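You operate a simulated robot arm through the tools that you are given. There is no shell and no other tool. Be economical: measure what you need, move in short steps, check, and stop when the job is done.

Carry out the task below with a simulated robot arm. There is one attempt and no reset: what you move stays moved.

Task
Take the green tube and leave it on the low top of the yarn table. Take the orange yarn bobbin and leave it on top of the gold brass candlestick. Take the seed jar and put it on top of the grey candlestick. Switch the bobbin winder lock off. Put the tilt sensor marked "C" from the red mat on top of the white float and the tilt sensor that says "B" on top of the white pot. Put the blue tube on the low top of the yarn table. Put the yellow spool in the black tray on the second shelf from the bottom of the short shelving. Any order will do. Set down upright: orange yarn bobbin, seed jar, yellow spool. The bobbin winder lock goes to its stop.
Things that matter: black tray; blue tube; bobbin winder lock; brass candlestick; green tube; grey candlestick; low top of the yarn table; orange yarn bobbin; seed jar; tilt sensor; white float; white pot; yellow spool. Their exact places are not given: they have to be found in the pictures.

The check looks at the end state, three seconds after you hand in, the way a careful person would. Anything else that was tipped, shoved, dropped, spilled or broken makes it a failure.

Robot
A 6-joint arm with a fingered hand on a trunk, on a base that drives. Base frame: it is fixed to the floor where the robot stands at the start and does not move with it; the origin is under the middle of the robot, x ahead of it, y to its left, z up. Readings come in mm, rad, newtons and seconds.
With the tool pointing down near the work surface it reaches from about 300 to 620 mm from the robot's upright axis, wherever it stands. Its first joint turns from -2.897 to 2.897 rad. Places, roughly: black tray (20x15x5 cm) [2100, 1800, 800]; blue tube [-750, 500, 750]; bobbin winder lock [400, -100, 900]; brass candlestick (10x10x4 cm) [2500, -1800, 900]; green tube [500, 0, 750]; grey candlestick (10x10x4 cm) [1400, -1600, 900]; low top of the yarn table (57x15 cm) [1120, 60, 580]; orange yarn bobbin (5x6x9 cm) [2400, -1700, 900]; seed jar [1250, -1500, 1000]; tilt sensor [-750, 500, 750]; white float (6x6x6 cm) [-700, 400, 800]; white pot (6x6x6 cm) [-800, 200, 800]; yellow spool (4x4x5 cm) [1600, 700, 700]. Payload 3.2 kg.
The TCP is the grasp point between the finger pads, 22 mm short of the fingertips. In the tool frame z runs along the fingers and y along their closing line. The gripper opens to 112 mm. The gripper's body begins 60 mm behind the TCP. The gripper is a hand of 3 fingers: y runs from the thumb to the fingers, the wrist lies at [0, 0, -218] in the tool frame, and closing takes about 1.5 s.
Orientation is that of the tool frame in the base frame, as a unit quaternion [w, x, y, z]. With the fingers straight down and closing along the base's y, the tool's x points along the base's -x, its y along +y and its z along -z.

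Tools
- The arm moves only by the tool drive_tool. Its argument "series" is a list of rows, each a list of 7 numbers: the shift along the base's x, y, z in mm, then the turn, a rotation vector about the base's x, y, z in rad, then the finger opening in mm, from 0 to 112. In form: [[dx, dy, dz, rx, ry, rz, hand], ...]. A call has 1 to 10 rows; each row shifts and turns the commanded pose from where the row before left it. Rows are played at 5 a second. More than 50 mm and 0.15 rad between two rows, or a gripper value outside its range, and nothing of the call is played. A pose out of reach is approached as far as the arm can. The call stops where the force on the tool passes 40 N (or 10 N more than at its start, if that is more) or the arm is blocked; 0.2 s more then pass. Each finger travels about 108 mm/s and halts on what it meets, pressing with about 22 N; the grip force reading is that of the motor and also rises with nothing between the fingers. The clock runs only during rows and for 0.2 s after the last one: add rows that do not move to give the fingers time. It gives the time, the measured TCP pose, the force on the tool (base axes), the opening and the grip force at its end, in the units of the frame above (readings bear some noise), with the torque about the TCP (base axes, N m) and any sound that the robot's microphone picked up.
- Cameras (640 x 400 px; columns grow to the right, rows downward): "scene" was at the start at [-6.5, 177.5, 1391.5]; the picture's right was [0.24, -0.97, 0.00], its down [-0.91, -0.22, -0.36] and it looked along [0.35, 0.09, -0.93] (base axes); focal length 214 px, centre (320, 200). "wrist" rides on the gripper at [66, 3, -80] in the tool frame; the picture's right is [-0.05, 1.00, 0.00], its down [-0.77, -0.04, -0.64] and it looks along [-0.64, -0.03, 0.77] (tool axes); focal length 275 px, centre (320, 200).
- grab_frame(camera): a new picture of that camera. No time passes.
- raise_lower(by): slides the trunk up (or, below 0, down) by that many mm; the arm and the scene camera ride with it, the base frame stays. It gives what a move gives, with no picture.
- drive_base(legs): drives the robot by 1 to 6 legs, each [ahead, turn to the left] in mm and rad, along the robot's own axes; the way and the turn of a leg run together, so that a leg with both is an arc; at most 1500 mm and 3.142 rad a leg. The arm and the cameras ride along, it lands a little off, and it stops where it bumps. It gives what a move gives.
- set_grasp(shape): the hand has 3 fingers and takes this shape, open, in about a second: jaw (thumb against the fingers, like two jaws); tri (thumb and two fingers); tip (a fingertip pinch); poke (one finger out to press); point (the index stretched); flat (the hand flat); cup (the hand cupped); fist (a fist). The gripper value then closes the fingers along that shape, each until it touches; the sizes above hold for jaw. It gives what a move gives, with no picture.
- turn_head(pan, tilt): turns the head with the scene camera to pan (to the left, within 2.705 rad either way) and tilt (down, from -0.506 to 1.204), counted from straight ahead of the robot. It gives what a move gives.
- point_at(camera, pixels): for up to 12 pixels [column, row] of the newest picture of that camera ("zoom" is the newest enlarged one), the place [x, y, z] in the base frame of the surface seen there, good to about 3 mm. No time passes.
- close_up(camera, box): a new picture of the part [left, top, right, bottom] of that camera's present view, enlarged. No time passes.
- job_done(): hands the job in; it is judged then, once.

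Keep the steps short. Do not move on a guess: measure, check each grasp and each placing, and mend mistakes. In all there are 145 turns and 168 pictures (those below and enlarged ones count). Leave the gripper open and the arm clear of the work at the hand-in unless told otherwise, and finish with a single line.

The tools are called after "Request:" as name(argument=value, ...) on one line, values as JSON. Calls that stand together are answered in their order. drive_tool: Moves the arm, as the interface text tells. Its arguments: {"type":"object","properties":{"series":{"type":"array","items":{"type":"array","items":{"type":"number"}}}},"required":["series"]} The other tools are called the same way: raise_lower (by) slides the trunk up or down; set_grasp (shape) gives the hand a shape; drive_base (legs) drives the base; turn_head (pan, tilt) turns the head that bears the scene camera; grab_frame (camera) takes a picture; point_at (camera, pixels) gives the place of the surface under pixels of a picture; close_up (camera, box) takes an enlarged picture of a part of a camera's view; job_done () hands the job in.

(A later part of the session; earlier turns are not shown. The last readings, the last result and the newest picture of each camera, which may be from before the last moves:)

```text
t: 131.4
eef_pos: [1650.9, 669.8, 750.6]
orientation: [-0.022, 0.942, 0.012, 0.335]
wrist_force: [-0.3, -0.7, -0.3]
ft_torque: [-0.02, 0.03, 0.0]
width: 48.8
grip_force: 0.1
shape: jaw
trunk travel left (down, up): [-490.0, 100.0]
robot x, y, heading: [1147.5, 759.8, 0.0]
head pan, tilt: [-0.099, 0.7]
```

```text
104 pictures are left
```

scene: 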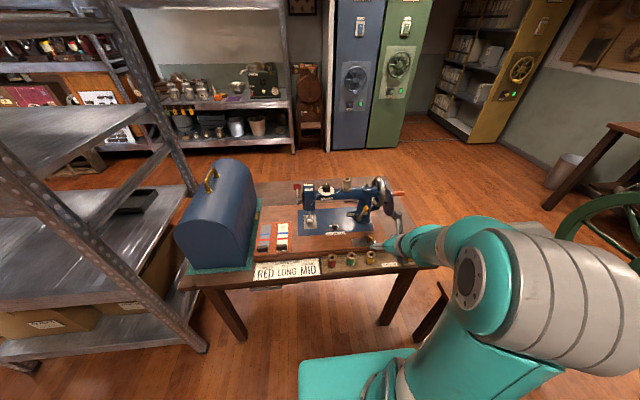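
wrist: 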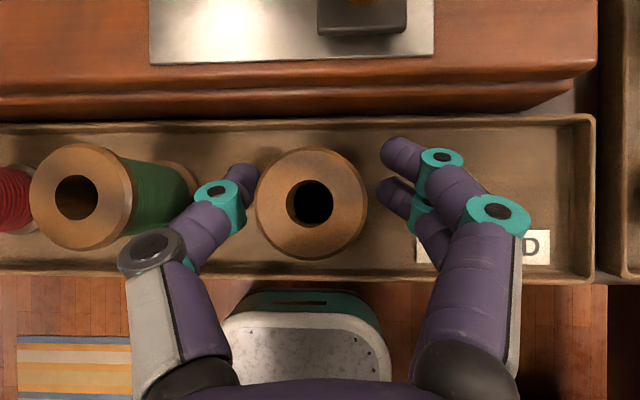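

Straddling cleanly. Close and lift.

Request:
drive_tool(series=[[0, 0, 0, 0, 0, 0, 30], [0, 0, 0, 0, 0, 0, 10], [0, 0, 0, 0, 0, 0, 10], [0, 0, 0, 0, 0, 0, 10], [0, 0, 0, 0, 0, 0, 10], [0, 0, 25, 0, 0, 0, 10], [0, 0, 40, 0, 0, 0, 10], [0, 0, 45, 0, 0, 0, 10], [0, 0, 45, 0, 0, 0, 10]])

Request:
grab_frame(camera="wrist")

```text
t: 133.4
eef_pos: [1650.7, 671.8, 909.6]
orientation: [-0.02, 0.942, 0.012, 0.334]
wrist_force: [-1.2, -0.2, -0.2]
ft_torque: [-0.01, 0.01, -0.02]
width: 0.0
grip_force: 22.1
shape: jaw
trunk travel left (down, up): [-490.0, 100.0]
robot x, y, heading: [1149.7, 756.3, 0.004]
head pan, tilt: [-0.099, 0.7]
```

```text
103 pictures are left
```

wrist: 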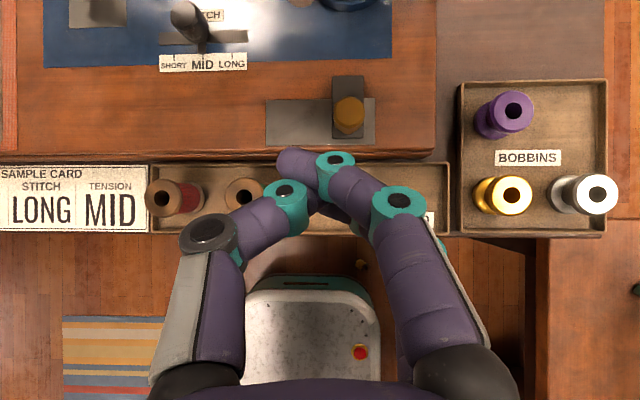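

The grip closed on nothing (width 0). Check whether the spool is still in place — hidden behind fingers — or something fell at (362,265).

Request:
point_at(camera="wrist", pixels=[[362, 265], [330, 185], [350, 210]])

Request:
close_up(camera="scene", box=[290, 200, 450, 400])

Request:
drive_tool(series=[[0, 0, 0, 0, 0, 0, 60], [0, 0, 0, 0, 0, 0, 60], [0, 0, 0, 0, 0, 0, 60]])

Request:
grab_frame(camera="wrist")

```text
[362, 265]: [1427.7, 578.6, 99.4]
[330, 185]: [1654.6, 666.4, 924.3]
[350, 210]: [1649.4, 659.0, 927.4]
```

```text
2.00 times, centred on (370, 300) of scene
```

zoom: 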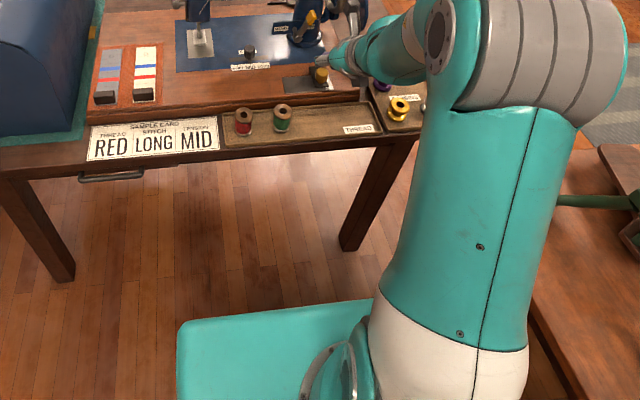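

```text
t: 134.2
eef_pos: [1650.9, 671.8, 908.6]
orientation: [-0.022, 0.942, 0.013, 0.334]
wrist_force: [-0.6, 0.5, 0.1]
ft_torque: [-0.02, 0.0, 0.02]
width: 59.5
grip_force: 0.1
shape: jaw
trunk travel left (down, up): [-490.0, 100.0]
robot x, y, heading: [1149.6, 755.5, 0.004]
head pan, tilt: [-0.099, 0.7]
```

```text
101 pictures are left
```

wrist: 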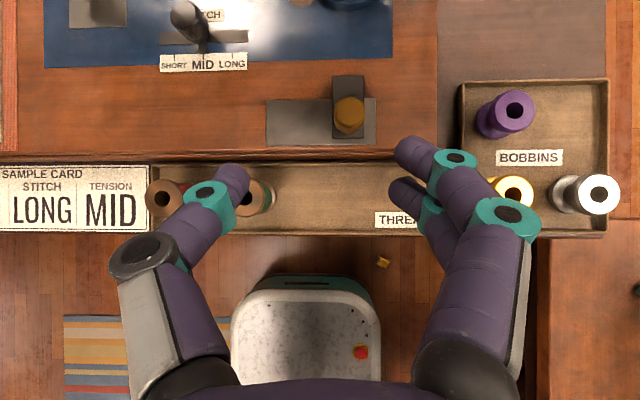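

The spool squirted out and is on the floor around (384,262) in the wrist view. Locate it.

Request:
close_up(camera="wrist", box=[340, 230, 440, 300])

Request:
point_at(camera="zoom", pixels=[[275, 180], [285, 195], [290, 210], [300, 220]])

```text
5.71 times, centred on (390, 265) of wrist
```

zoom: 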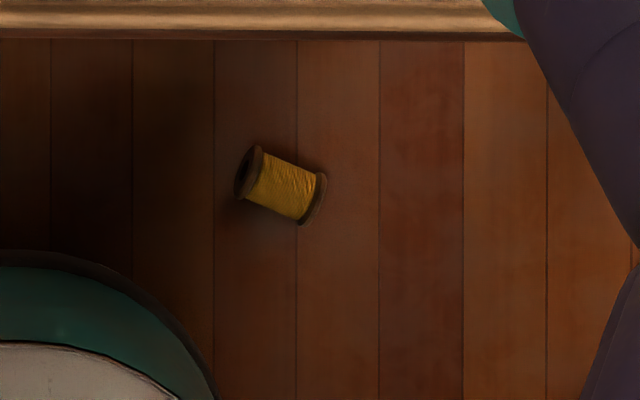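

```text
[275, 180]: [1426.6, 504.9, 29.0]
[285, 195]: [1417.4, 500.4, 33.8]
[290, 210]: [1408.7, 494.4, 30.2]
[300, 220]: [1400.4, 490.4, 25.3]
```

Spool lies on its side on the floor near (1418,497). Bring the hand over it (retract, tool vertical) to look closely before lowering.

Request:
drive_tool(series=[[-45, -10, 0, 0, 0.0, 0, 60], [-45, -15, 0, 0, 0.1, 0, 60], [-40, -25, 0, 0, 0.14, 0, 60], [-30, -35, 0, 0, 0.14, 0, 60], [-20, -35, 0, 0, 0.14, 0, 60], [-15, -35, 0, 0, 0.14, 0, 60], [-10, -20, 0, 0, 0.03, 0, 60]])

Request:
raise_lower(by=-300)

Request:
grab_frame(camera="wrist")

```text
t: 135.8
eef_pos: [1446.6, 491.5, 908.1]
orientation: [-0.025, 1.0, 0.003, -0.005]
wrist_force: [-0.2, -0.7, 0.2]
ft_torque: [0.03, 0.03, 0.01]
width: 59.8
grip_force: 0.1
shape: jaw
trunk travel left (down, up): [-490.0, 100.0]
robot x, y, heading: [1151.0, 756.7, 0.005]
head pan, tilt: [-0.099, 0.7]
```

```text
t: 138.8
eef_pos: [1447.2, 492.0, 609.5]
orientation: [-0.024, 1.0, 0.004, -0.005]
wrist_force: [-0.4, 0.4, -0.2]
ft_torque: [0.04, -0.02, -0.04]
width: 59.7
grip_force: 0.0
shape: jaw
trunk travel left (down, up): [-190.0, 400.0]
robot x, y, heading: [1148.9, 757.8, 0.007]
head pan, tilt: [-0.099, 0.7]
```

```text
99 pictures are left
```

wrist: 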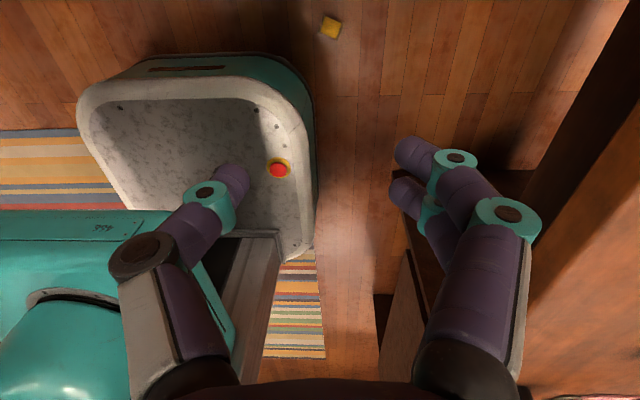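

Request:
close_up(camera="wrist", box=[300, 5, 364, 45])

Request:
point_at(camera="zoom", pixels=[[225, 180], [240, 260], [385, 170], [380, 320], [300, 220], [260, 135], [340, 330]])

```text
10.00 times, centred on (332, 25) of wrist
```

zoom: 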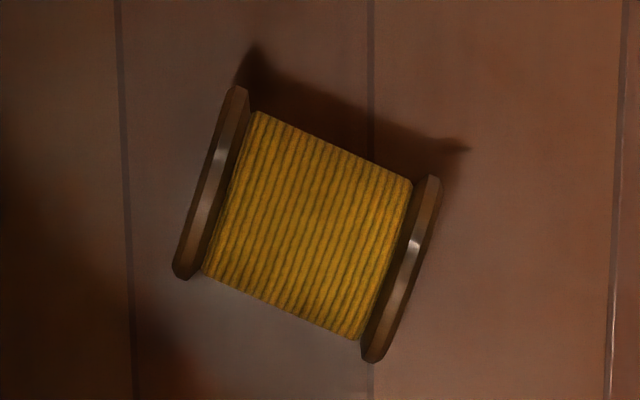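

```text
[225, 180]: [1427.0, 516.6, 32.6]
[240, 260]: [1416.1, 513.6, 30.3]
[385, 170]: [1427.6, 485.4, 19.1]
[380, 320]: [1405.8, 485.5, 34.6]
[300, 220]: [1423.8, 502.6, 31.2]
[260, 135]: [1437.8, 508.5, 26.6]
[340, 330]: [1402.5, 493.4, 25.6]
```

The spool is symmetric, lying with its axis along (0.4,0.92), centre ≈(1416,500). I'll grasp it tool-down across its waist: turn tool x to 66.5°, lower the trunk fully.

Request:
raise_lower(by=-185)

Request:
drive_tool(series=[[-8, 2, -10, -0.05, 0.01, 0.13, 60], [-8, 2, -20, 0, 0, 0.148, 60], [-8, 2, -20, 0, 0, 0.148, 60], [-7, 2, -20, 0, 0, 0.148, 60], [0, 0, -20, 0, 0, 0.148, 60], [0, 0, -20, 0, 0, 0.148, 60], [0, 0, -30, 0, 0, 0.148, 60], [0, 0, -30, 0, 0, 0.135, 60]])

Request:
grab_frame(camera="wrist")

```text
t: 140.8
eef_pos: [1445.8, 492.9, 423.7]
orientation: [-0.025, 1.0, 0.004, -0.005]
wrist_force: [-0.5, 0.2, 0.6]
ft_torque: [0.01, 0.01, 0.03]
width: 59.5
grip_force: 0.1
shape: jaw
trunk travel left (down, up): [-5.0, 585.0]
robot x, y, heading: [1149.2, 757.7, 0.004]
head pan, tilt: [-0.099, 0.7]
```

```text
t: 142.7
eef_pos: [1416.0, 501.4, 254.4]
orientation: [0.006, 0.836, 0.549, -0.009]
wrist_force: [-0.9, 0.4, 0.2]
ft_torque: [-0.01, 0.01, 0.01]
width: 59.6
grip_force: 0.1
shape: jaw
trunk travel left (down, up): [-5.0, 585.0]
robot x, y, heading: [1148.7, 757.9, 0.002]
head pan, tilt: [-0.099, 0.7]
```

```text
97 pictures are left
```

wrist: 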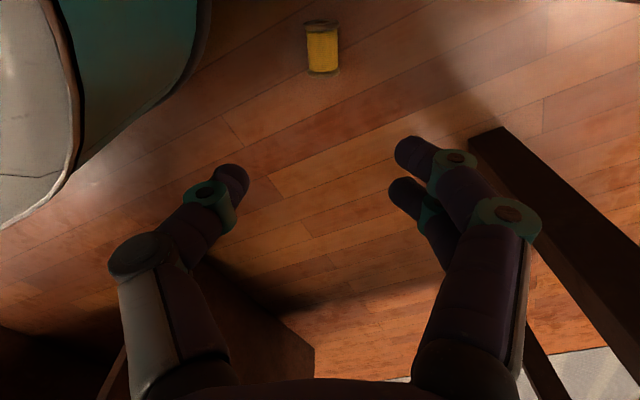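

Spool is aligned, but the base corner is close to where the thumb goes. Back the robot up 150 mm and re-extend.

Request:
drive_base(legs=[[-150, 0]])

Request:
drive_tool(series=[[45, 0, 0, 0, 0, 0, 60], [45, 0, 0, 0, 0, 0, 60], [45, 0, 0, 0, 0, 0, 60], [15, 0, 0, 0, 0, 0, 60], [0, 0, 0, 0, 0, 0, 60]])

Request:
close_up(camera="wrist", box=[240, 0, 400, 100])

Request:
point_at(camera="zoom", pixels=[[320, 190], [320, 100], [320, 290], [270, 190], [380, 190]])

```text
t: 144.0
eef_pos: [1265.2, 500.0, 255.0]
orientation: [0.006, 0.836, 0.549, -0.009]
wrist_force: [-0.3, 0.1, 0.3]
ft_torque: [0.0, -0.02, 0.01]
width: 59.4
grip_force: 0.1
shape: jaw
trunk travel left (down, up): [-5.0, 585.0]
robot x, y, heading: [1000.4, 757.8, 0.003]
head pan, tilt: [-0.099, 0.7]
```

```text
t: 145.2
eef_pos: [1416.7, 498.6, 254.2]
orientation: [0.006, 0.835, 0.549, -0.01]
wrist_force: [0.4, 0.8, 0.4]
ft_torque: [0.02, 0.01, -0.01]
width: 59.7
grip_force: 0.0
shape: jaw
trunk travel left (down, up): [-5.0, 585.0]
robot x, y, heading: [997.8, 754.8, 0.003]
head pan, tilt: [-0.099, 0.7]
```

```text
4.00 times, centred on (320, 50) of wrist
```

zoom: 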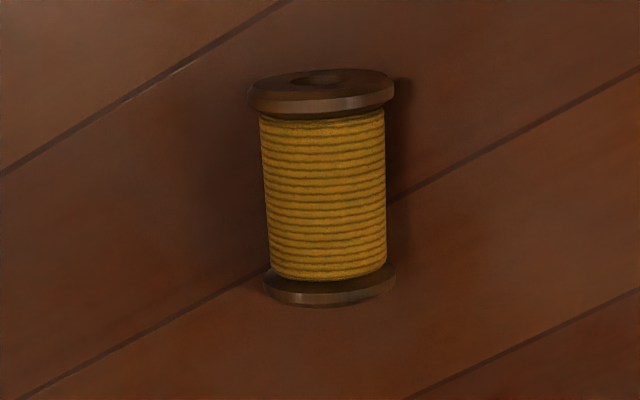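

```text
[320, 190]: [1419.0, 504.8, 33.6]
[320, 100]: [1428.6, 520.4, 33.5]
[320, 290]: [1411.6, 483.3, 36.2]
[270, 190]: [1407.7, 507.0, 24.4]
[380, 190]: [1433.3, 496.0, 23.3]
```

Centre (1420,502), z≈17. Descend to TCP z≈27 and close gently.

Request:
drive_tool(series=[[3.5, 3.5, -45, 0, 0, 0, 60], [0, 0, -48, 0, 0, 0, 60], [0, 0, -48, 0, 0, 0, 60], [0, 0, -45, 0, 0, 0, 60], [0, 0, -26, 0, 0, 0, 60], [0, 0, -14, 0, 0, 0, 60]])

Request:
grab_frame(camera="wrist")

```text
t: 146.6
eef_pos: [1419.2, 505.6, 29.9]
orientation: [0.007, 0.836, 0.549, -0.01]
wrist_force: [-0.4, 0.6, 0.4]
ft_torque: [0.0, 0.05, 0.04]
width: 59.7
grip_force: 0.0
shape: jaw
trunk travel left (down, up): [-5.0, 585.0]
robot x, y, heading: [997.4, 757.2, 0.001]
head pan, tilt: [-0.099, 0.7]
```

```text
95 pictures are left
```

wrist: 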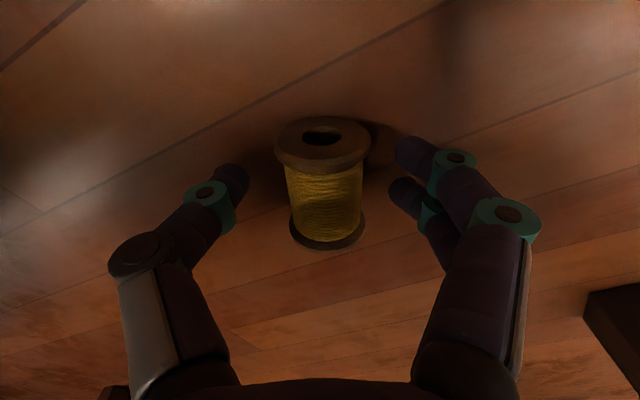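

Request:
drive_tool(series=[[0.5, -2, -4, 0, 0, 0, 50], [0, 0, 0, 0, 0, 0, 35], [0, 0, 0, 0, 0, 0, 25], [0, 0, 0, 0, 0, 0, 15], [0, 0, 0, 0, 0, 0, 15], [0, 0, 0, 0, 0, 0, 15]])

Request:
grab_frame(camera="wrist")

```text
t: 148.0
eef_pos: [1419.4, 501.7, 26.4]
orientation: [0.007, 0.836, 0.549, -0.009]
wrist_force: [-1.0, -0.3, 0.4]
ft_torque: [0.02, -0.01, 0.0]
width: 22.3
grip_force: 22.1
shape: jaw
trunk travel left (down, up): [-5.0, 585.0]
robot x, y, heading: [999.3, 756.0, 0.001]
head pan, tilt: [-0.099, 0.7]
```

```text
94 pictures are left
```

wrist: 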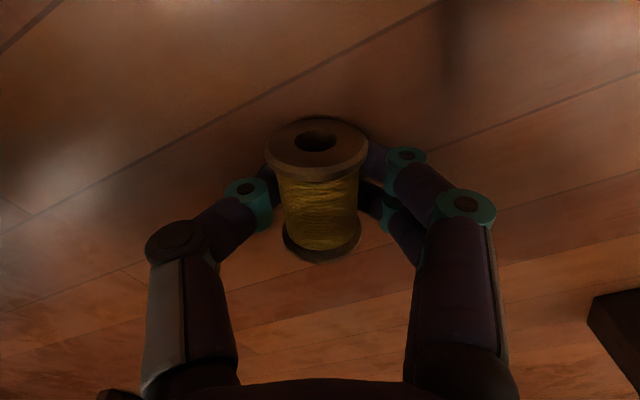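

Gripped at the waist. Lift.

Request:
drive_tool(series=[[0, 0, 20, 0, 0, 0, 12], [0, 0, 40, 0, 0, 0, 12], [0, 0, 45, 0, 0, 0, 12], [0, 0, 45, 0, 0, 0, 12], [0, 0, 45, 0, 0, 0, 12], [0, 0, 45, 0, 0, 0, 12]])

Request:
close_up(camera="wrist", box=[200, 80, 440, 280])

```text
t: 149.4
eef_pos: [1420.0, 501.2, 264.5]
orientation: [0.005, 0.835, 0.55, -0.009]
wrist_force: [0.2, -0.4, -0.6]
ft_torque: [0.01, 0.0, 0.0]
width: 11.9
grip_force: 21.9
shape: jaw
trunk travel left (down, up): [-5.0, 585.0]
robot x, y, heading: [997.0, 754.3, 0.003]
head pan, tilt: [-0.099, 0.7]
```

```text
2.00 times, centred on (320, 180) of wrist
```

zoom: 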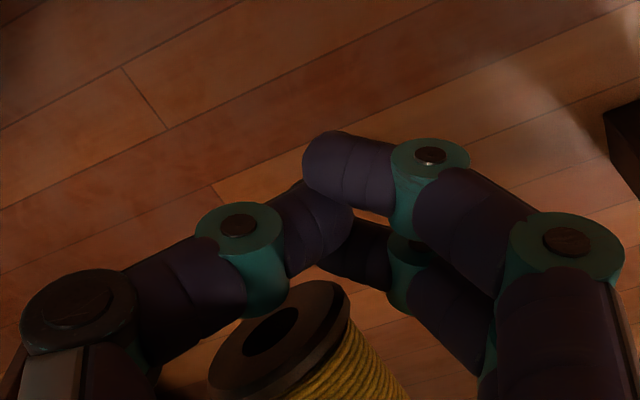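

The spool slid up inside the closed fingers (caged against the palm). Measure where it sits.

Request:
point_at(camera="zoom", pixels=[[310, 300], [230, 360], [280, 310], [340, 360], [370, 390], [320, 170], [300, 260]])

Request:
grab_frame(camera="wrist")

```text
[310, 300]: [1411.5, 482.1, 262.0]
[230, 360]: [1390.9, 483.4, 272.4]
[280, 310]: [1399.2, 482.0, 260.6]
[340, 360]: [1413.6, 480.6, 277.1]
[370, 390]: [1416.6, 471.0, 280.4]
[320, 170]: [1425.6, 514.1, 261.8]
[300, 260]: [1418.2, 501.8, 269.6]
```

```text
92 pictures are left
```

wrist: 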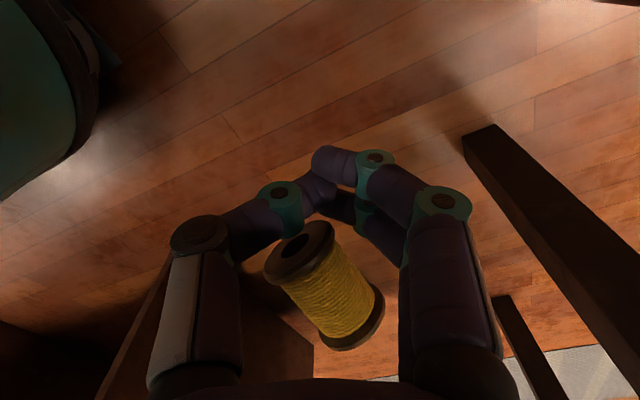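

It's now only wedged at the fingers' edge. Lower it gently back to the floor before it falls and release, then use a better hand shape.

Request:
drive_tool(series=[[0, 0, -45, 0, 0, 0, 12], [0, 0, -45, 0, 0, 0, 12], [0, 0, -45, 0, 0, 0, 12], [0, 0, -45, 0, 0, 0, 12], [0, 0, -25, 0, 0, 0, 12], [0, 0, -15, 0, 0, 0, 12]])

Request:
grab_frame(camera="wrist")

```text
t: 150.8
eef_pos: [1420.7, 502.2, 43.5]
orientation: [0.006, 0.836, 0.549, -0.009]
wrist_force: [0.2, 0.2, 0.4]
ft_torque: [0.0, 0.0, 0.0]
width: 12.0
grip_force: 22.3
shape: jaw
trunk travel left (down, up): [-5.0, 585.0]
robot x, y, heading: [997.0, 756.7, 0.006]
head pan, tilt: [-0.099, 0.7]
```

```text
91 pictures are left
```

wrist: 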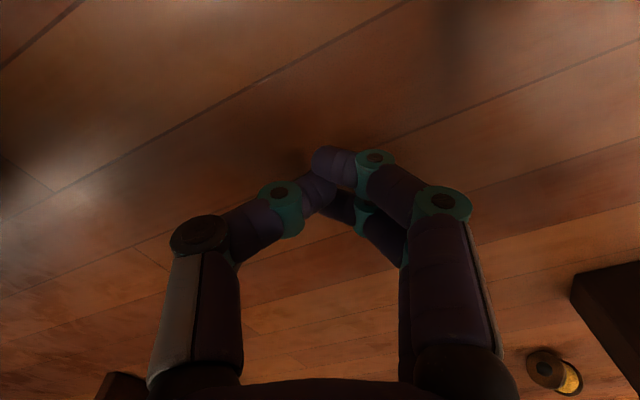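

It already dropped; it's now at (550,370) in view. Measure and zoom.

Request:
close_up(camera="wrist", box=[500, 330, 600, 400])

Request:
point_at(camera="zoom", pixels=[[260, 170], [290, 190], [330, 200], [420, 250], [370, 280], [420, 330], [550, 350]])

```text
5.71 times, centred on (550, 365) of wrist
```

zoom: 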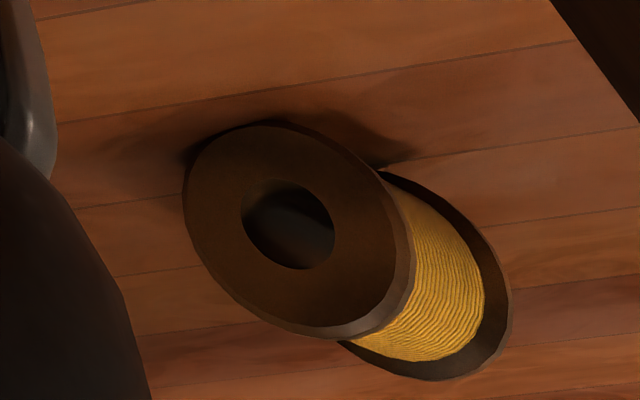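

```text
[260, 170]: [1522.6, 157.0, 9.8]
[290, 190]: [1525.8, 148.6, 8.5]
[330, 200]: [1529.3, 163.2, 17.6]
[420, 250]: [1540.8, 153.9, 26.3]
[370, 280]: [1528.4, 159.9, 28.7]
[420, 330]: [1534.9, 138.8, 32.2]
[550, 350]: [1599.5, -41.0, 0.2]
```

Request:
drive_tool(series=[[-20, 10, 45, 0, 0, 0, 30], [-20, 10, 45, 0, 0, 0, 60], [-20, 10, 45, 0, 0, 0, 60], [-20, 10, 45, 0, 0, 0, 60], [0, 0, 45, 0, 0, 0, 60], [0, 0, 45, 0, 0, 0, 60]])

Request:
raise_lower(by=500)

Request:
turn_head(pan=-0.75, tilt=0.7)

Request:
grab_frame(camera="scene")

Request:
grab_frame(camera="wrist")

```text
refused: row 1 steps farther than a row can; nothing moved
```

```text
refused: 500 is not a number from -400 to 400
```

```text
t: 151.8
eef_pos: [1419.5, 500.4, 44.9]
orientation: [0.007, 0.835, 0.549, -0.01]
wrist_force: [1.0, -0.4, 0.3]
ft_torque: [0.02, -0.02, 0.05]
width: 12.1
grip_force: 22.3
shape: jaw
trunk travel left (down, up): [-5.0, 585.0]
robot x, y, heading: [997.0, 757.1, 0.009]
head pan, tilt: [-0.75, 0.7]
```

```text
89 pictures are left
```

scene: 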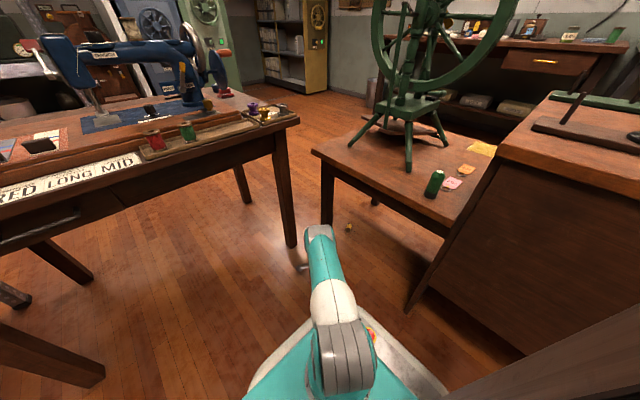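

```text
88 pictures are left
```

wrist: 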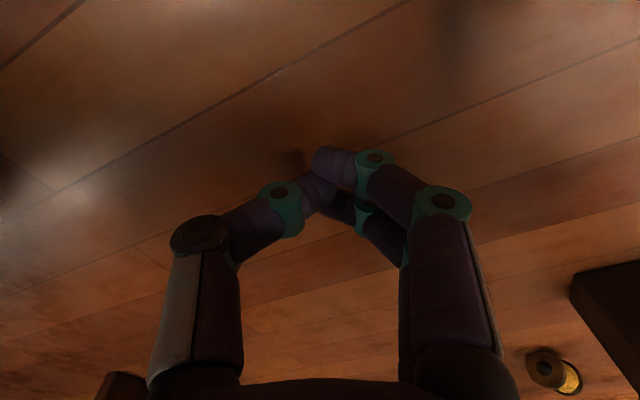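

Request:
close_up(camera="scene", box=[300, 190, 400, 250])

Request:
point_at(camera="zoom", pixels=[[310, 230], [295, 225], [330, 225], [310, 245], [165, 240], [470, 90], [130, 350], [10, 100]])

```text
6.40 times, centred on (350, 220) of scene
```

zoom: 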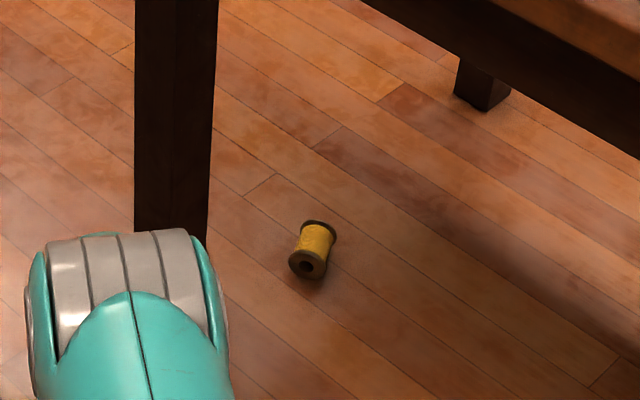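

```text
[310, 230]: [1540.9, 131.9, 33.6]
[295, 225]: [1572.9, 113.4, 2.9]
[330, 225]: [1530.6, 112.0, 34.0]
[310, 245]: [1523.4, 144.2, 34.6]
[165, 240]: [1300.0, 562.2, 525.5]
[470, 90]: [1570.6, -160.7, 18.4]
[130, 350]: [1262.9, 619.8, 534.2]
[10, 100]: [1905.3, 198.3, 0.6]
```

The spool lies under the low table's east side at ≈(1533,133); best reached later from the east. I'll do the south bench on the way. Lift and raise the trunk first.

Request:
drive_tool(series=[[0, 0, 45, 0, 0, 0, 12], [0, 0, 45, 0, 0, 0, 40], [-30, 20, 30, 0, 0, 0, 80], [-30, 20, 30, 0, 0, 0, 112], [-30, 20, 30, 0, 0, 0, 112], [0, 40, 20, 0, 0, 0, 112], [0, 40, 20, 0, 0, 0, 112], [0, 40, 20, 0, 0, 0, 112]])

Request:
raise_lower(by=400)

Request:
drive_base(legs=[[-1000, 0], [0, -1.571], [1450, 0], [0, 1.571], [1250, 0], [0, -1.571]])

Request:
turn_head(pan=0.2, tilt=0.5)

Request:
grab_frame(camera="scene")

```text
t: 153.7
eef_pos: [1326.4, 684.0, 284.1]
orientation: [0.005, 0.836, 0.549, -0.01]
wrist_force: [-0.3, 0.1, 0.5]
ft_torque: [0.0, 0.01, -0.04]
width: 111.7
grip_force: 0.1
shape: jaw
trunk travel left (down, up): [-5.0, 585.0]
robot x, y, heading: [1001.0, 756.0, 0.003]
head pan, tilt: [-0.75, 0.7]
```

```text
t: 157.5
eef_pos: [1326.2, 682.5, 684.4]
orientation: [0.006, 0.836, 0.549, -0.009]
wrist_force: [1.3, 0.1, -0.7]
ft_torque: [0.02, -0.03, 0.0]
width: 111.8
grip_force: 0.1
shape: jaw
trunk travel left (down, up): [-405.0, 185.0]
robot x, y, heading: [995.8, 759.0, 0.008]
head pan, tilt: [-0.75, 0.7]
```

```text
t: 186.9
eef_pos: [1157.0, -1073.3, 684.3]
orientation: [-0.002, 0.973, -0.231, -0.011]
wrist_force: [0.1, 0.2, -0.1]
ft_torque: [-0.03, -0.01, 0.0]
width: 112.0
grip_force: 0.2
shape: jaw
trunk travel left (down, up): [-405.0, 185.0]
robot x, y, heading: [1253.6, -749.4, -1.626]
head pan, tilt: [-0.75, 0.7]
```

```text
t: 188.1
eef_pos: [1157.6, -1072.8, 684.2]
orientation: [-0.003, 0.973, -0.232, -0.011]
wrist_force: [-0.4, -0.8, 0.4]
ft_torque: [-0.01, -0.01, -0.01]
width: 112.1
grip_force: 0.1
shape: jaw
trunk travel left (down, up): [-405.0, 185.0]
robot x, y, heading: [1249.0, -750.5, -1.624]
head pan, tilt: [0.201, 0.499]
```

```text
86 pictures are left
```

scene: 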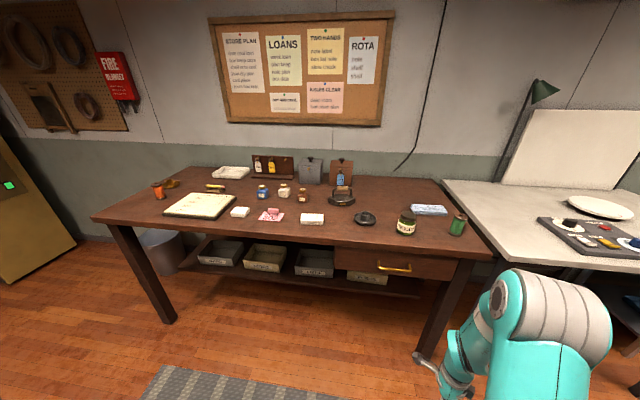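

Request:
close_up(camera="scene", box=[310, 160, 480, 250])

Request:
point_at(camera="zoom", pixels=[[362, 185], [362, 215], [362, 250], [365, 285], [208, 200], [208, 215], [175, 215], [240, 215], [555, 200], [300, 320], [450, 180], [300, 180]])

Request:
close_up(camera="scene", box=[130, 150, 330, 260])

Request:
point_at(camera="zoom", pixels=[[95, 110], [95, 130], [90, 160], [130, 115], [120, 108], [290, 125], [270, 120], [50, 200]])

```text
3.76 times, centred on (395, 205) of scene
```

zoom: 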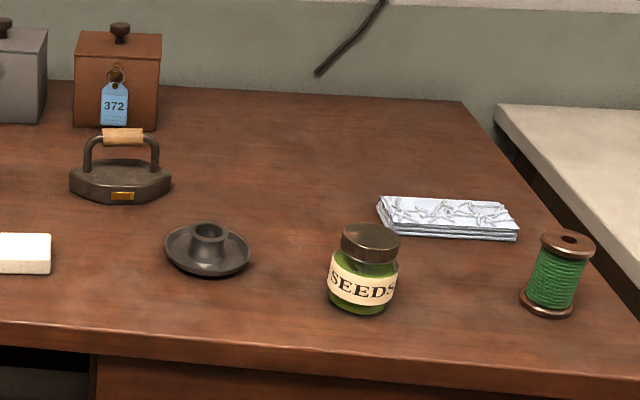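

```text
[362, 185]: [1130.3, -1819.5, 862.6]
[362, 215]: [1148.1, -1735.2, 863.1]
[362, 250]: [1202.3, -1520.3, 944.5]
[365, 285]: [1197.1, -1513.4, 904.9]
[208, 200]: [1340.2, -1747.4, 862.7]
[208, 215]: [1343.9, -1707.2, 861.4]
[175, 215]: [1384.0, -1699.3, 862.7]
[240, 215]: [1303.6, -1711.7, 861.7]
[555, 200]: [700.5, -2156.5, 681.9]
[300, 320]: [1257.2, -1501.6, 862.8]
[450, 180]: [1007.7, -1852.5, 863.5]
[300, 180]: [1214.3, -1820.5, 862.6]
```

```text
3.20 times, centred on (230, 205) of scene
```

zoom: 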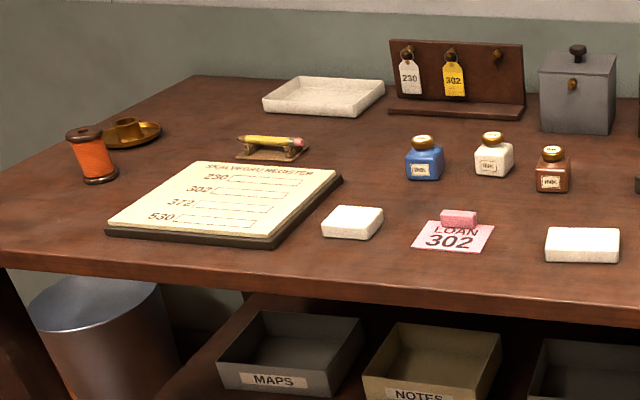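

```text
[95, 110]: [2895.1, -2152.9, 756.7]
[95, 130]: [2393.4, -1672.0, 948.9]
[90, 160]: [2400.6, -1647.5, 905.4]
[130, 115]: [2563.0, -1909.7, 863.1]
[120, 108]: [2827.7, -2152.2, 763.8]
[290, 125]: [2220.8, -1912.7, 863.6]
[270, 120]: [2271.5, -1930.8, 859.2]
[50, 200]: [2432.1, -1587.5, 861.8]
```

Bench top z≈862; jar ≈(1200,-1525), grey candlestick ≈(1345,-1650). Raise the trunk and hand, turn the wrist, then approach the bench.

Request:
raise_lower(by=150)

Request:
drive_tool(series=[[10, 0, 35, 0, 0, -0.14, 112], [10, 0, 35, 0, 0, -0.14, 112], [10, 0, 35, 0, 0, -0.14, 112], [10, 0, 35, 0, 0, -0.14, 112], [10, 0, 35, 0, 0, -0.14, 112], [10, 0, 35, 0, 0, -0.14, 112], [10, 0, 35, 0, 0, -0.14, 112], [0, 0, 20, 0, 0, -0.12, 112]])

Request:
drive_base(legs=[[0, 0.055], [370, 0]])

Request:
turn_head(pan=0.1, tilt=0.8)

Request:
grab_frame(camera="scene")

Request:
grab_frame(camera="wrist")

```text
t: 189.9
eef_pos: [1157.1, -1072.7, 834.1]
orientation: [-0.003, 0.973, -0.231, -0.011]
wrist_force: [-0.3, 0.4, -0.8]
ft_torque: [-0.02, 0.02, 0.02]
width: 111.7
grip_force: 0.1
shape: jaw
trunk travel left (down, up): [-555.0, 35.0]
robot x, y, heading: [1252.5, -754.3, -1.628]
head pan, tilt: [0.201, 0.499]
```

```text
t: 191.7
eef_pos: [1227.6, -1073.7, 1098.8]
orientation: [-0.007, 0.707, -0.707, -0.007]
wrist_force: [-0.1, -0.6, 0.3]
ft_torque: [0.02, 0.05, 0.01]
width: 111.7
grip_force: 0.2
shape: jaw
trunk travel left (down, up): [-555.0, 35.0]
robot x, y, heading: [1250.9, -747.4, -1.624]
head pan, tilt: [0.201, 0.499]
```

```text
t: 194.4
eef_pos: [1245.9, -1438.2, 1097.6]
orientation: [-0.007, 0.727, -0.686, -0.008]
wrist_force: [1.2, -0.4, 1.3]
ft_torque: [0.0, 0.03, -0.01]
width: 111.9
grip_force: 0.1
shape: jaw
trunk travel left (down, up): [-555.0, 35.0]
robot x, y, heading: [1252.3, -1113.4, -1.568]
head pan, tilt: [0.201, 0.499]
```

```text
t: 195.2
eef_pos: [1246.4, -1436.3, 1098.6]
orientation: [-0.007, 0.727, -0.686, -0.007]
wrist_force: [0.7, -0.7, -0.1]
ft_torque: [-0.02, 0.01, -0.02]
width: 111.9
grip_force: 0.0
shape: jaw
trunk travel left (down, up): [-555.0, 35.0]
robot x, y, heading: [1250.7, -1114.2, -1.577]
head pan, tilt: [0.099, 0.799]
```

```text
83 pictures are left
```

scene: 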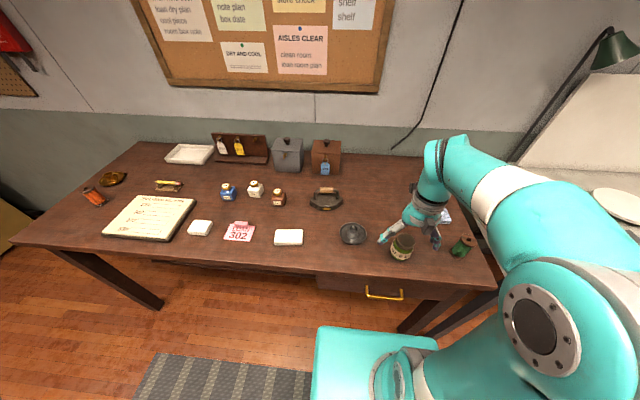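

```text
82 pictures are left
```

wrist: 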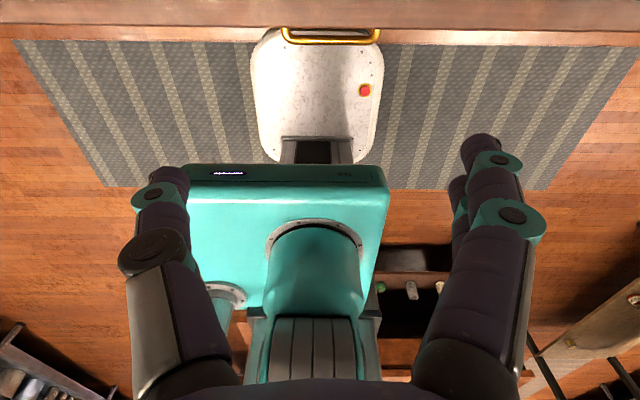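

Measure jar and candlestick precisely from this closer view.

Request:
close_up(camera="scene", box=[325, 205, 425, 275])

Request:
point_at(camera="zoom", pixels=[[505, 200], [450, 205], [560, 205], [505, 185], [500, 225], [500, 330], [185, 155], [100, 180], [262, 180], [180, 235], [180, 110], [182, 175]])

```text
5.71 times, centred on (375, 240) of scene
```

zoom: 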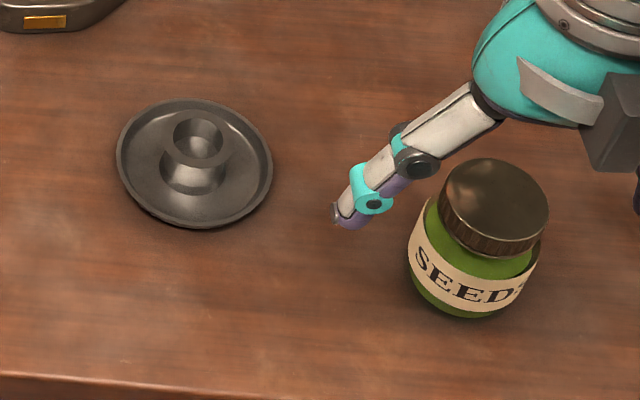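

```text
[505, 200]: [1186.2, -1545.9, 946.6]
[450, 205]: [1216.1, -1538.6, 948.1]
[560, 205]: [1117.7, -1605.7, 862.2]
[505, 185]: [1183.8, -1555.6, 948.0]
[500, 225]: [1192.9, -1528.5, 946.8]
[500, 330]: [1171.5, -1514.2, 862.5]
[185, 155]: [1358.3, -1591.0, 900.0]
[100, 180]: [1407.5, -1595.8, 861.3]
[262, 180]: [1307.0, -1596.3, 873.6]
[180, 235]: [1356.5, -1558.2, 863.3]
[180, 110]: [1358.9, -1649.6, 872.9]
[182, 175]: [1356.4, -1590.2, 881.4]
```

Request:
point_at(camera="zoom", pixels=[[167, 140], [228, 140], [197, 114], [197, 161], [120, 160], [270, 165], [195, 101], [195, 222], [444, 200], [544, 210], [495, 163], [478, 235]])

```text
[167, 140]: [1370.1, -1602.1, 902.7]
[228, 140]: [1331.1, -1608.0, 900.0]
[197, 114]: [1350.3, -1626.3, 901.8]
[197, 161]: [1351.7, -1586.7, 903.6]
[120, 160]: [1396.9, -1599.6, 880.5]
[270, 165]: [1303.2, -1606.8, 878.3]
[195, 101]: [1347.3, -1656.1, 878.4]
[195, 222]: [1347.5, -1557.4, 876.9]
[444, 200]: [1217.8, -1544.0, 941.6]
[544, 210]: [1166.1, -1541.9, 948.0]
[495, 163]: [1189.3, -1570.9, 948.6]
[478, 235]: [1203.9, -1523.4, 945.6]
```

Cup centre (1350,-1606.5) top z≈902; jar axis (1192,-1545.5), z 862–948. Move over the jar.

Request:
drive_tool(series=[[-18, -36, 0, -0.02, 0, -0.06, 112], [-18, -36, 0, 0, 0, 0, 112], [-18, -37, -10, 0, 0, 0, 112], [0, 0, -45, 0, 0, 0, 112], [0, 0, -45, 0, 0, 0, 112]])

Request:
grab_frame(camera="wrist")

```text
t: 196.4
eef_pos: [1191.2, -1546.2, 996.1]
orientation: [0.0, -0.706, 0.708, 0.0]
wrist_force: [0.6, 0.4, 0.8]
ft_torque: [0.0, 0.01, 0.0]
width: 112.0
grip_force: 0.0
shape: jaw
trunk travel left (down, up): [-555.0, 35.0]
robot x, y, heading: [1249.3, -1116.5, -1.576]
head pan, tilt: [0.099, 0.799]
```

```text
80 pictures are left
```

wrist: 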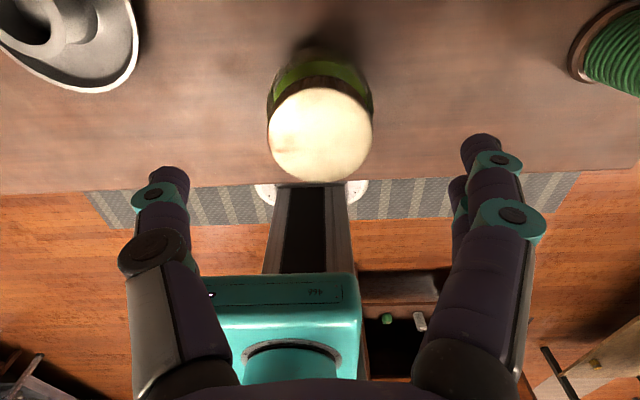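

Centred. Descend to 905 and close.

Request:
drive_tool(series=[[0, 0, -45, 0, 0, 0, 112], [0, 0, -30, 0, 0, 0, 112], [0, 0, -16, 0, 0, 0, 112], [0, 0, 0, 0, 0, 0, 80], [0, 0, 0, 0, 0, 0, 60], [0, 0, 0, 0, 0, 0, 45], [0, 0, 0, 0, 0, 0, 45], [0, 0, 0, 0, 0, 0, 45]])

Request:
grab_frame(camera="wrist")

```text
t: 198.2
eef_pos: [1192.1, -1547.8, 908.7]
orientation: [0.001, -0.706, 0.708, 0.001]
wrist_force: [-0.7, 0.6, 0.7]
ft_torque: [0.0, 0.03, -0.01]
width: 58.1
grip_force: 22.3
shape: jaw
trunk travel left (down, up): [-555.0, 35.0]
robot x, y, heading: [1250.7, -1116.1, -1.573]
head pan, tilt: [0.099, 0.799]
```

```text
79 pictures are left
```

wrist: 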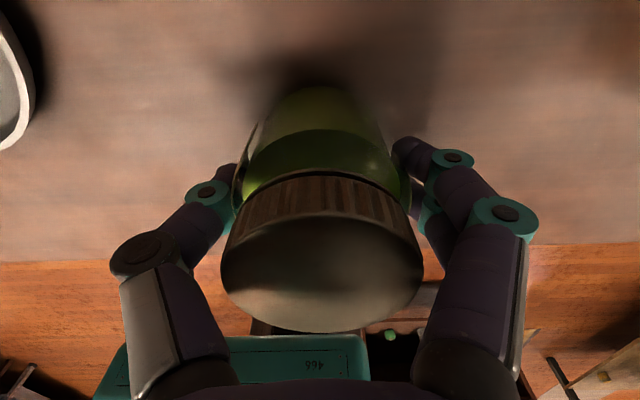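

Jar held (58 mm). Lift, check, and carry over the candlestick.

Request:
drive_tool(series=[[0, 0, 20, 0, 0, 0, 45], [0, 0, 30, 0, 0, 0, 45], [0, 0, 40, 0, 0, 0, 45], [40, -15, 0, 0, 0, 0, 45], [40, -15, 0, 0, 0, 0, 45], [40, -15, 0, 0, 0, 0, 45], [38, -15.7, 0, 0, 0, 0, 45], [0, 0, 0, 0, 0, 0, 45]])

Request:
grab_frame(camera="wrist")

Request:
close_up(camera="scene", box=[305, 165, 425, 265])

```text
t: 200.0
eef_pos: [1349.5, -1606.0, 995.8]
orientation: [0.001, -0.707, 0.708, 0.0]
wrist_force: [-0.2, 0.0, -2.8]
ft_torque: [0.02, 0.01, -0.04]
width: 58.2
grip_force: 21.7
shape: jaw
trunk travel left (down, up): [-555.0, 35.0]
robot x, y, heading: [1251.0, -1111.2, -1.571]
head pan, tilt: [0.099, 0.799]
```

```text
78 pictures are left
```

wrist: 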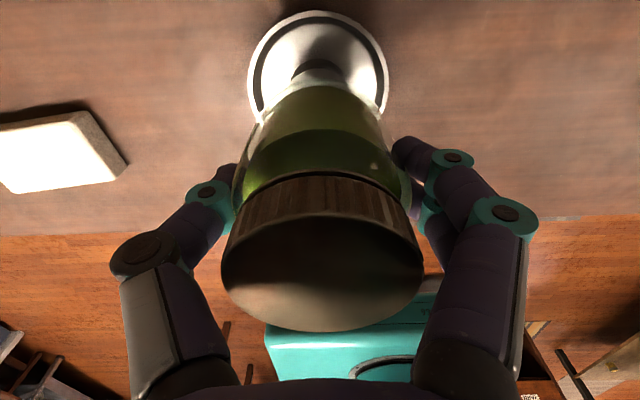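

```text
4.00 times, centred on (365, 215) of scene
```

zoom: 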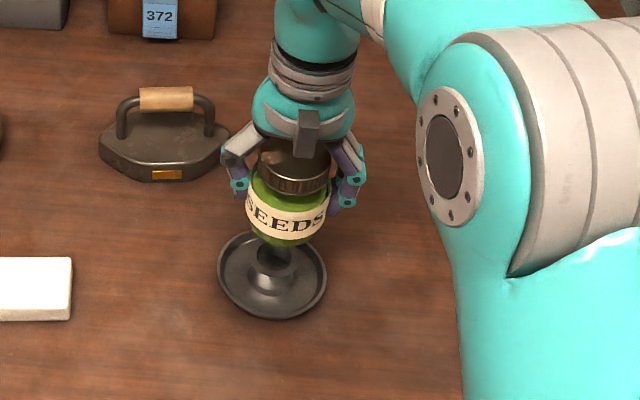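

Request:
point_at(camera="zoom", pixels=[[262, 165], [328, 165], [248, 215], [325, 215], [286, 213], [286, 186]])

Request:
point_at(camera="wrist", pixels=[[228, 262], [418, 262], [322, 325], [322, 215], [250, 75], [388, 75]])

```text
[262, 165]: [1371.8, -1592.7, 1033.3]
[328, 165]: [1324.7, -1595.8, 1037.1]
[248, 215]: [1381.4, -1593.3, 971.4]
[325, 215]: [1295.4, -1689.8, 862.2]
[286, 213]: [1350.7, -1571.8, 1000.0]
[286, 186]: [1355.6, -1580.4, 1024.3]
```

```text
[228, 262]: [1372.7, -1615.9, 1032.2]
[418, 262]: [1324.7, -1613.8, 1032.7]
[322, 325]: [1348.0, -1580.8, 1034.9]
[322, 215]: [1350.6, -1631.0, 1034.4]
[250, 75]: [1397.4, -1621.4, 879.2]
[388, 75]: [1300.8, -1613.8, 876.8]
```

Jar axis (1348.7,-1606) matches the cup. Lower 44 mm, then small steps until contact.

Request:
drive_tool(series=[[1, 0, -20, 0, 0, 0, 45], [0, 0, -16, 0, 0, 0, 45], [0, 0, -6, 0, 0, 0, 45], [0, 0, -2, 0, 0, 0, 45], [0, 0, -1.5, 0, 0, 0, 45], [0, 0, 0, 0, 0, 0, 45]])

Request:
close_up(camera="scene", box=[335, 195, 405, 245])

```text
t: 201.4
eef_pos: [1349.8, -1607.3, 952.3]
orientation: [0.001, -0.706, 0.708, 0.001]
wrist_force: [-0.5, 0.3, -2.7]
ft_torque: [0.03, 0.01, -0.02]
width: 57.9
grip_force: 22.0
shape: jaw
trunk travel left (down, up): [-555.0, 35.0]
robot x, y, heading: [1251.4, -1114.7, -1.573]
head pan, tilt: [0.099, 0.799]
```

```text
8.00 times, centred on (370, 220) of scene
```

zoom: 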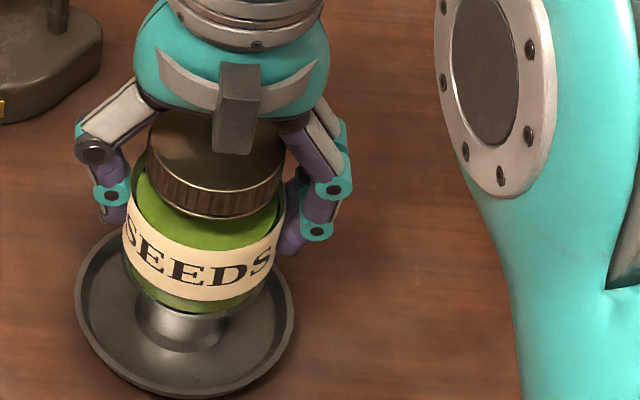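

Request:
drive_tool(series=[[0, 0, -1, 0, 0, 0, 45], [0, 0, -1, 0, 0, 0, 45], [0, 0, -1, 0, 0, 0, 45], [0, 0, 0, 0, 0, 0, 45]])

```text
t: 202.4
eef_pos: [1350.4, -1606.1, 948.1]
orientation: [0.001, -0.706, 0.708, 0.001]
wrist_force: [-0.6, -0.3, -3.2]
ft_torque: [0.0, -0.01, 0.0]
width: 57.8
grip_force: 22.1
shape: jaw
trunk travel left (down, up): [-555.0, 35.0]
robot x, y, heading: [1250.3, -1115.2, -1.569]
head pan, tilt: [0.099, 0.799]
```

Request:
drive_tool(series=[[0, 0, -1, 0, 0, 0, 45], [0, 0, -1, 0, 0, 0, 45], [0, 0, -1, 0, 0, 0, 45], [0, 0, 0, 0, 0, 0, 45]])

Request:
close_up(camera="scene", box=[335, 195, 405, 245])

Request:
point_at(camera="zoom", pixels=[[180, 140], [200, 165], [170, 195], [185, 300]])

```text
t: 203.4
eef_pos: [1349.9, -1606.7, 945.4]
orientation: [0.001, -0.707, 0.708, 0.001]
wrist_force: [0.3, -0.8, 2.1]
ft_torque: [-0.03, 0.03, 0.01]
width: 57.9
grip_force: 21.9
shape: jaw
trunk travel left (down, up): [-555.0, 35.0]
robot x, y, heading: [1248.8, -1113.5, -1.572]
head pan, tilt: [0.099, 0.799]
```

```text
8.00 times, centred on (370, 220) of scene
```

zoom: 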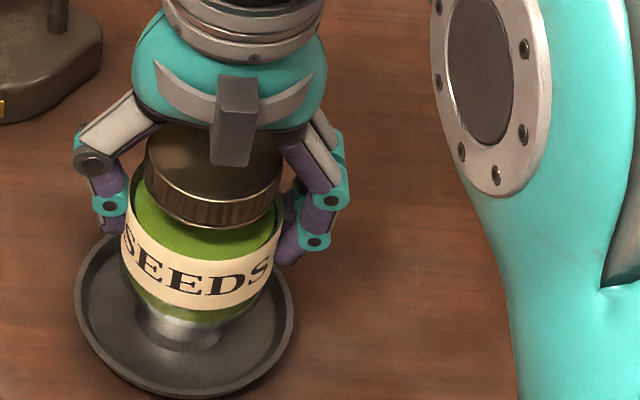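

```text
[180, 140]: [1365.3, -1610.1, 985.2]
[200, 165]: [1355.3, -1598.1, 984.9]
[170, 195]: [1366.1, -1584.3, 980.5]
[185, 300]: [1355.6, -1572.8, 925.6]
```

Contact (+2 N). Release gradually, then rise straight up.

Request:
drive_tool(series=[[0, 0, 0, 0, 0, 0, 62], [0, 0, 0, 0, 0, 0, 75], [0, 0, 0, 0, 0, 0, 100], [0, 0, 0, 0, 0, 0, 100], [0, 0, 30, 0, 0, 0, 100], [0, 0, 45, 0, 0, 0, 100], [0, 0, 45, 0, 0, 0, 100], [0, 20, 40, 0, 0, 0, 100]])

Request:
close_up(camera="scene", box=[305, 165, 425, 265])

```text
t: 205.2
eef_pos: [1352.8, -1585.9, 1105.0]
orientation: [0.001, -0.707, 0.708, 0.001]
wrist_force: [-0.2, 0.3, 1.0]
ft_torque: [0.02, -0.01, -0.01]
width: 100.0
grip_force: 0.1
shape: jaw
trunk travel left (down, up): [-555.0, 35.0]
robot x, y, heading: [1249.0, -1113.9, -1.567]
head pan, tilt: [0.099, 0.799]
```

```text
4.00 times, centred on (365, 215) of scene
```

zoom: 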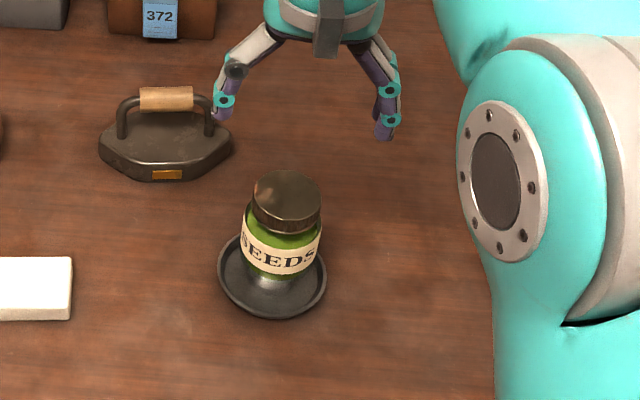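

Jar is upright on the grey candlestick. Drive to the bench's other end for the orange bobbin.

Request:
drive_base(legs=[[-300, 0], [0, 1.571], [1190, 0], [0, -1.571], [360, 0]])

Request:
turn_head(pan=0.0, tilt=0.8)

Request:
grab_frame(camera="scene")

```text
t: 222.4
eef_pos: [2526.9, -1636.3, 1103.8]
orientation: [0.001, -0.705, 0.709, 0.0]
wrist_force: [-0.3, 0.3, 0.2]
ft_torque: [-0.02, 0.0, -0.02]
width: 99.6
grip_force: 0.1
shape: jaw
trunk travel left (down, up): [-555.0, 35.0]
robot x, y, heading: [2423.3, -1161.0, -1.572]
head pan, tilt: [0.099, 0.799]
```

```text
t: 223.1
eef_pos: [2527.5, -1636.4, 1105.0]
orientation: [0.001, -0.704, 0.71, 0.001]
wrist_force: [0.1, -0.6, -0.2]
ft_torque: [0.03, -0.02, -0.01]
width: 99.6
grip_force: 0.1
shape: jaw
trunk travel left (down, up): [-555.0, 35.0]
robot x, y, heading: [2431.6, -1161.0, -1.571]
head pan, tilt: [0.0, 0.799]
```

```text
73 pictures are left
```

scene: 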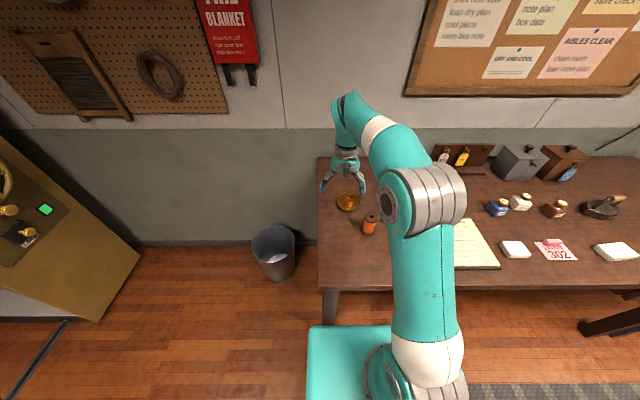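

Request:
close_up(camera="scene", box=[315, 180, 395, 240])

```text
6.67 times, centred on (355, 210) of scene
```

zoom: 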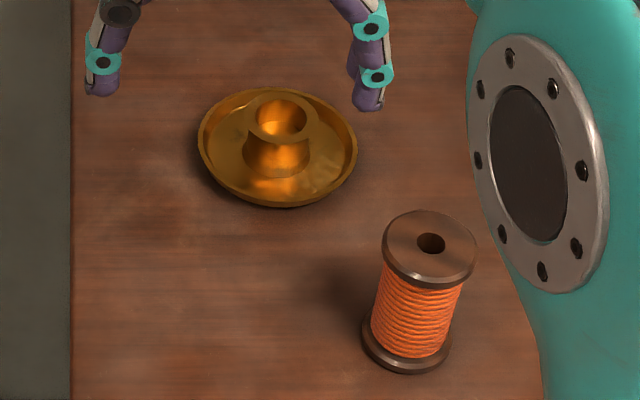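

Request:
point_at(camera="zoom", pixels=[[247, 120], [318, 118], [282, 96], [280, 143], [201, 145], [354, 150], [385, 240], [474, 250], [432, 213], [428, 275], [405, 365], [363, 335]])

```text
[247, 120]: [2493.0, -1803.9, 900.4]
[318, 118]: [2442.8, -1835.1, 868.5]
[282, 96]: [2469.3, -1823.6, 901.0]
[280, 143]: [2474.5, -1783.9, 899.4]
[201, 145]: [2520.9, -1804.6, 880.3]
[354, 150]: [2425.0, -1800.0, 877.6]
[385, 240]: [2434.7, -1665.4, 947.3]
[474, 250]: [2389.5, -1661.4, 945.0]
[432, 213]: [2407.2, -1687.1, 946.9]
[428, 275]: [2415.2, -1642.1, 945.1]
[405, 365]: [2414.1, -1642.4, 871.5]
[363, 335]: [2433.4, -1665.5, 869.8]
```

Request:
point_at(camera="scene", pixels=[[345, 287], [330, 275], [370, 283], [335, 310]])

```text
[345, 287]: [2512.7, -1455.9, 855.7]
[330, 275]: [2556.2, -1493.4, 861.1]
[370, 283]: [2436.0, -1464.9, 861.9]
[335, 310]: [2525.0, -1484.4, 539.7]
```

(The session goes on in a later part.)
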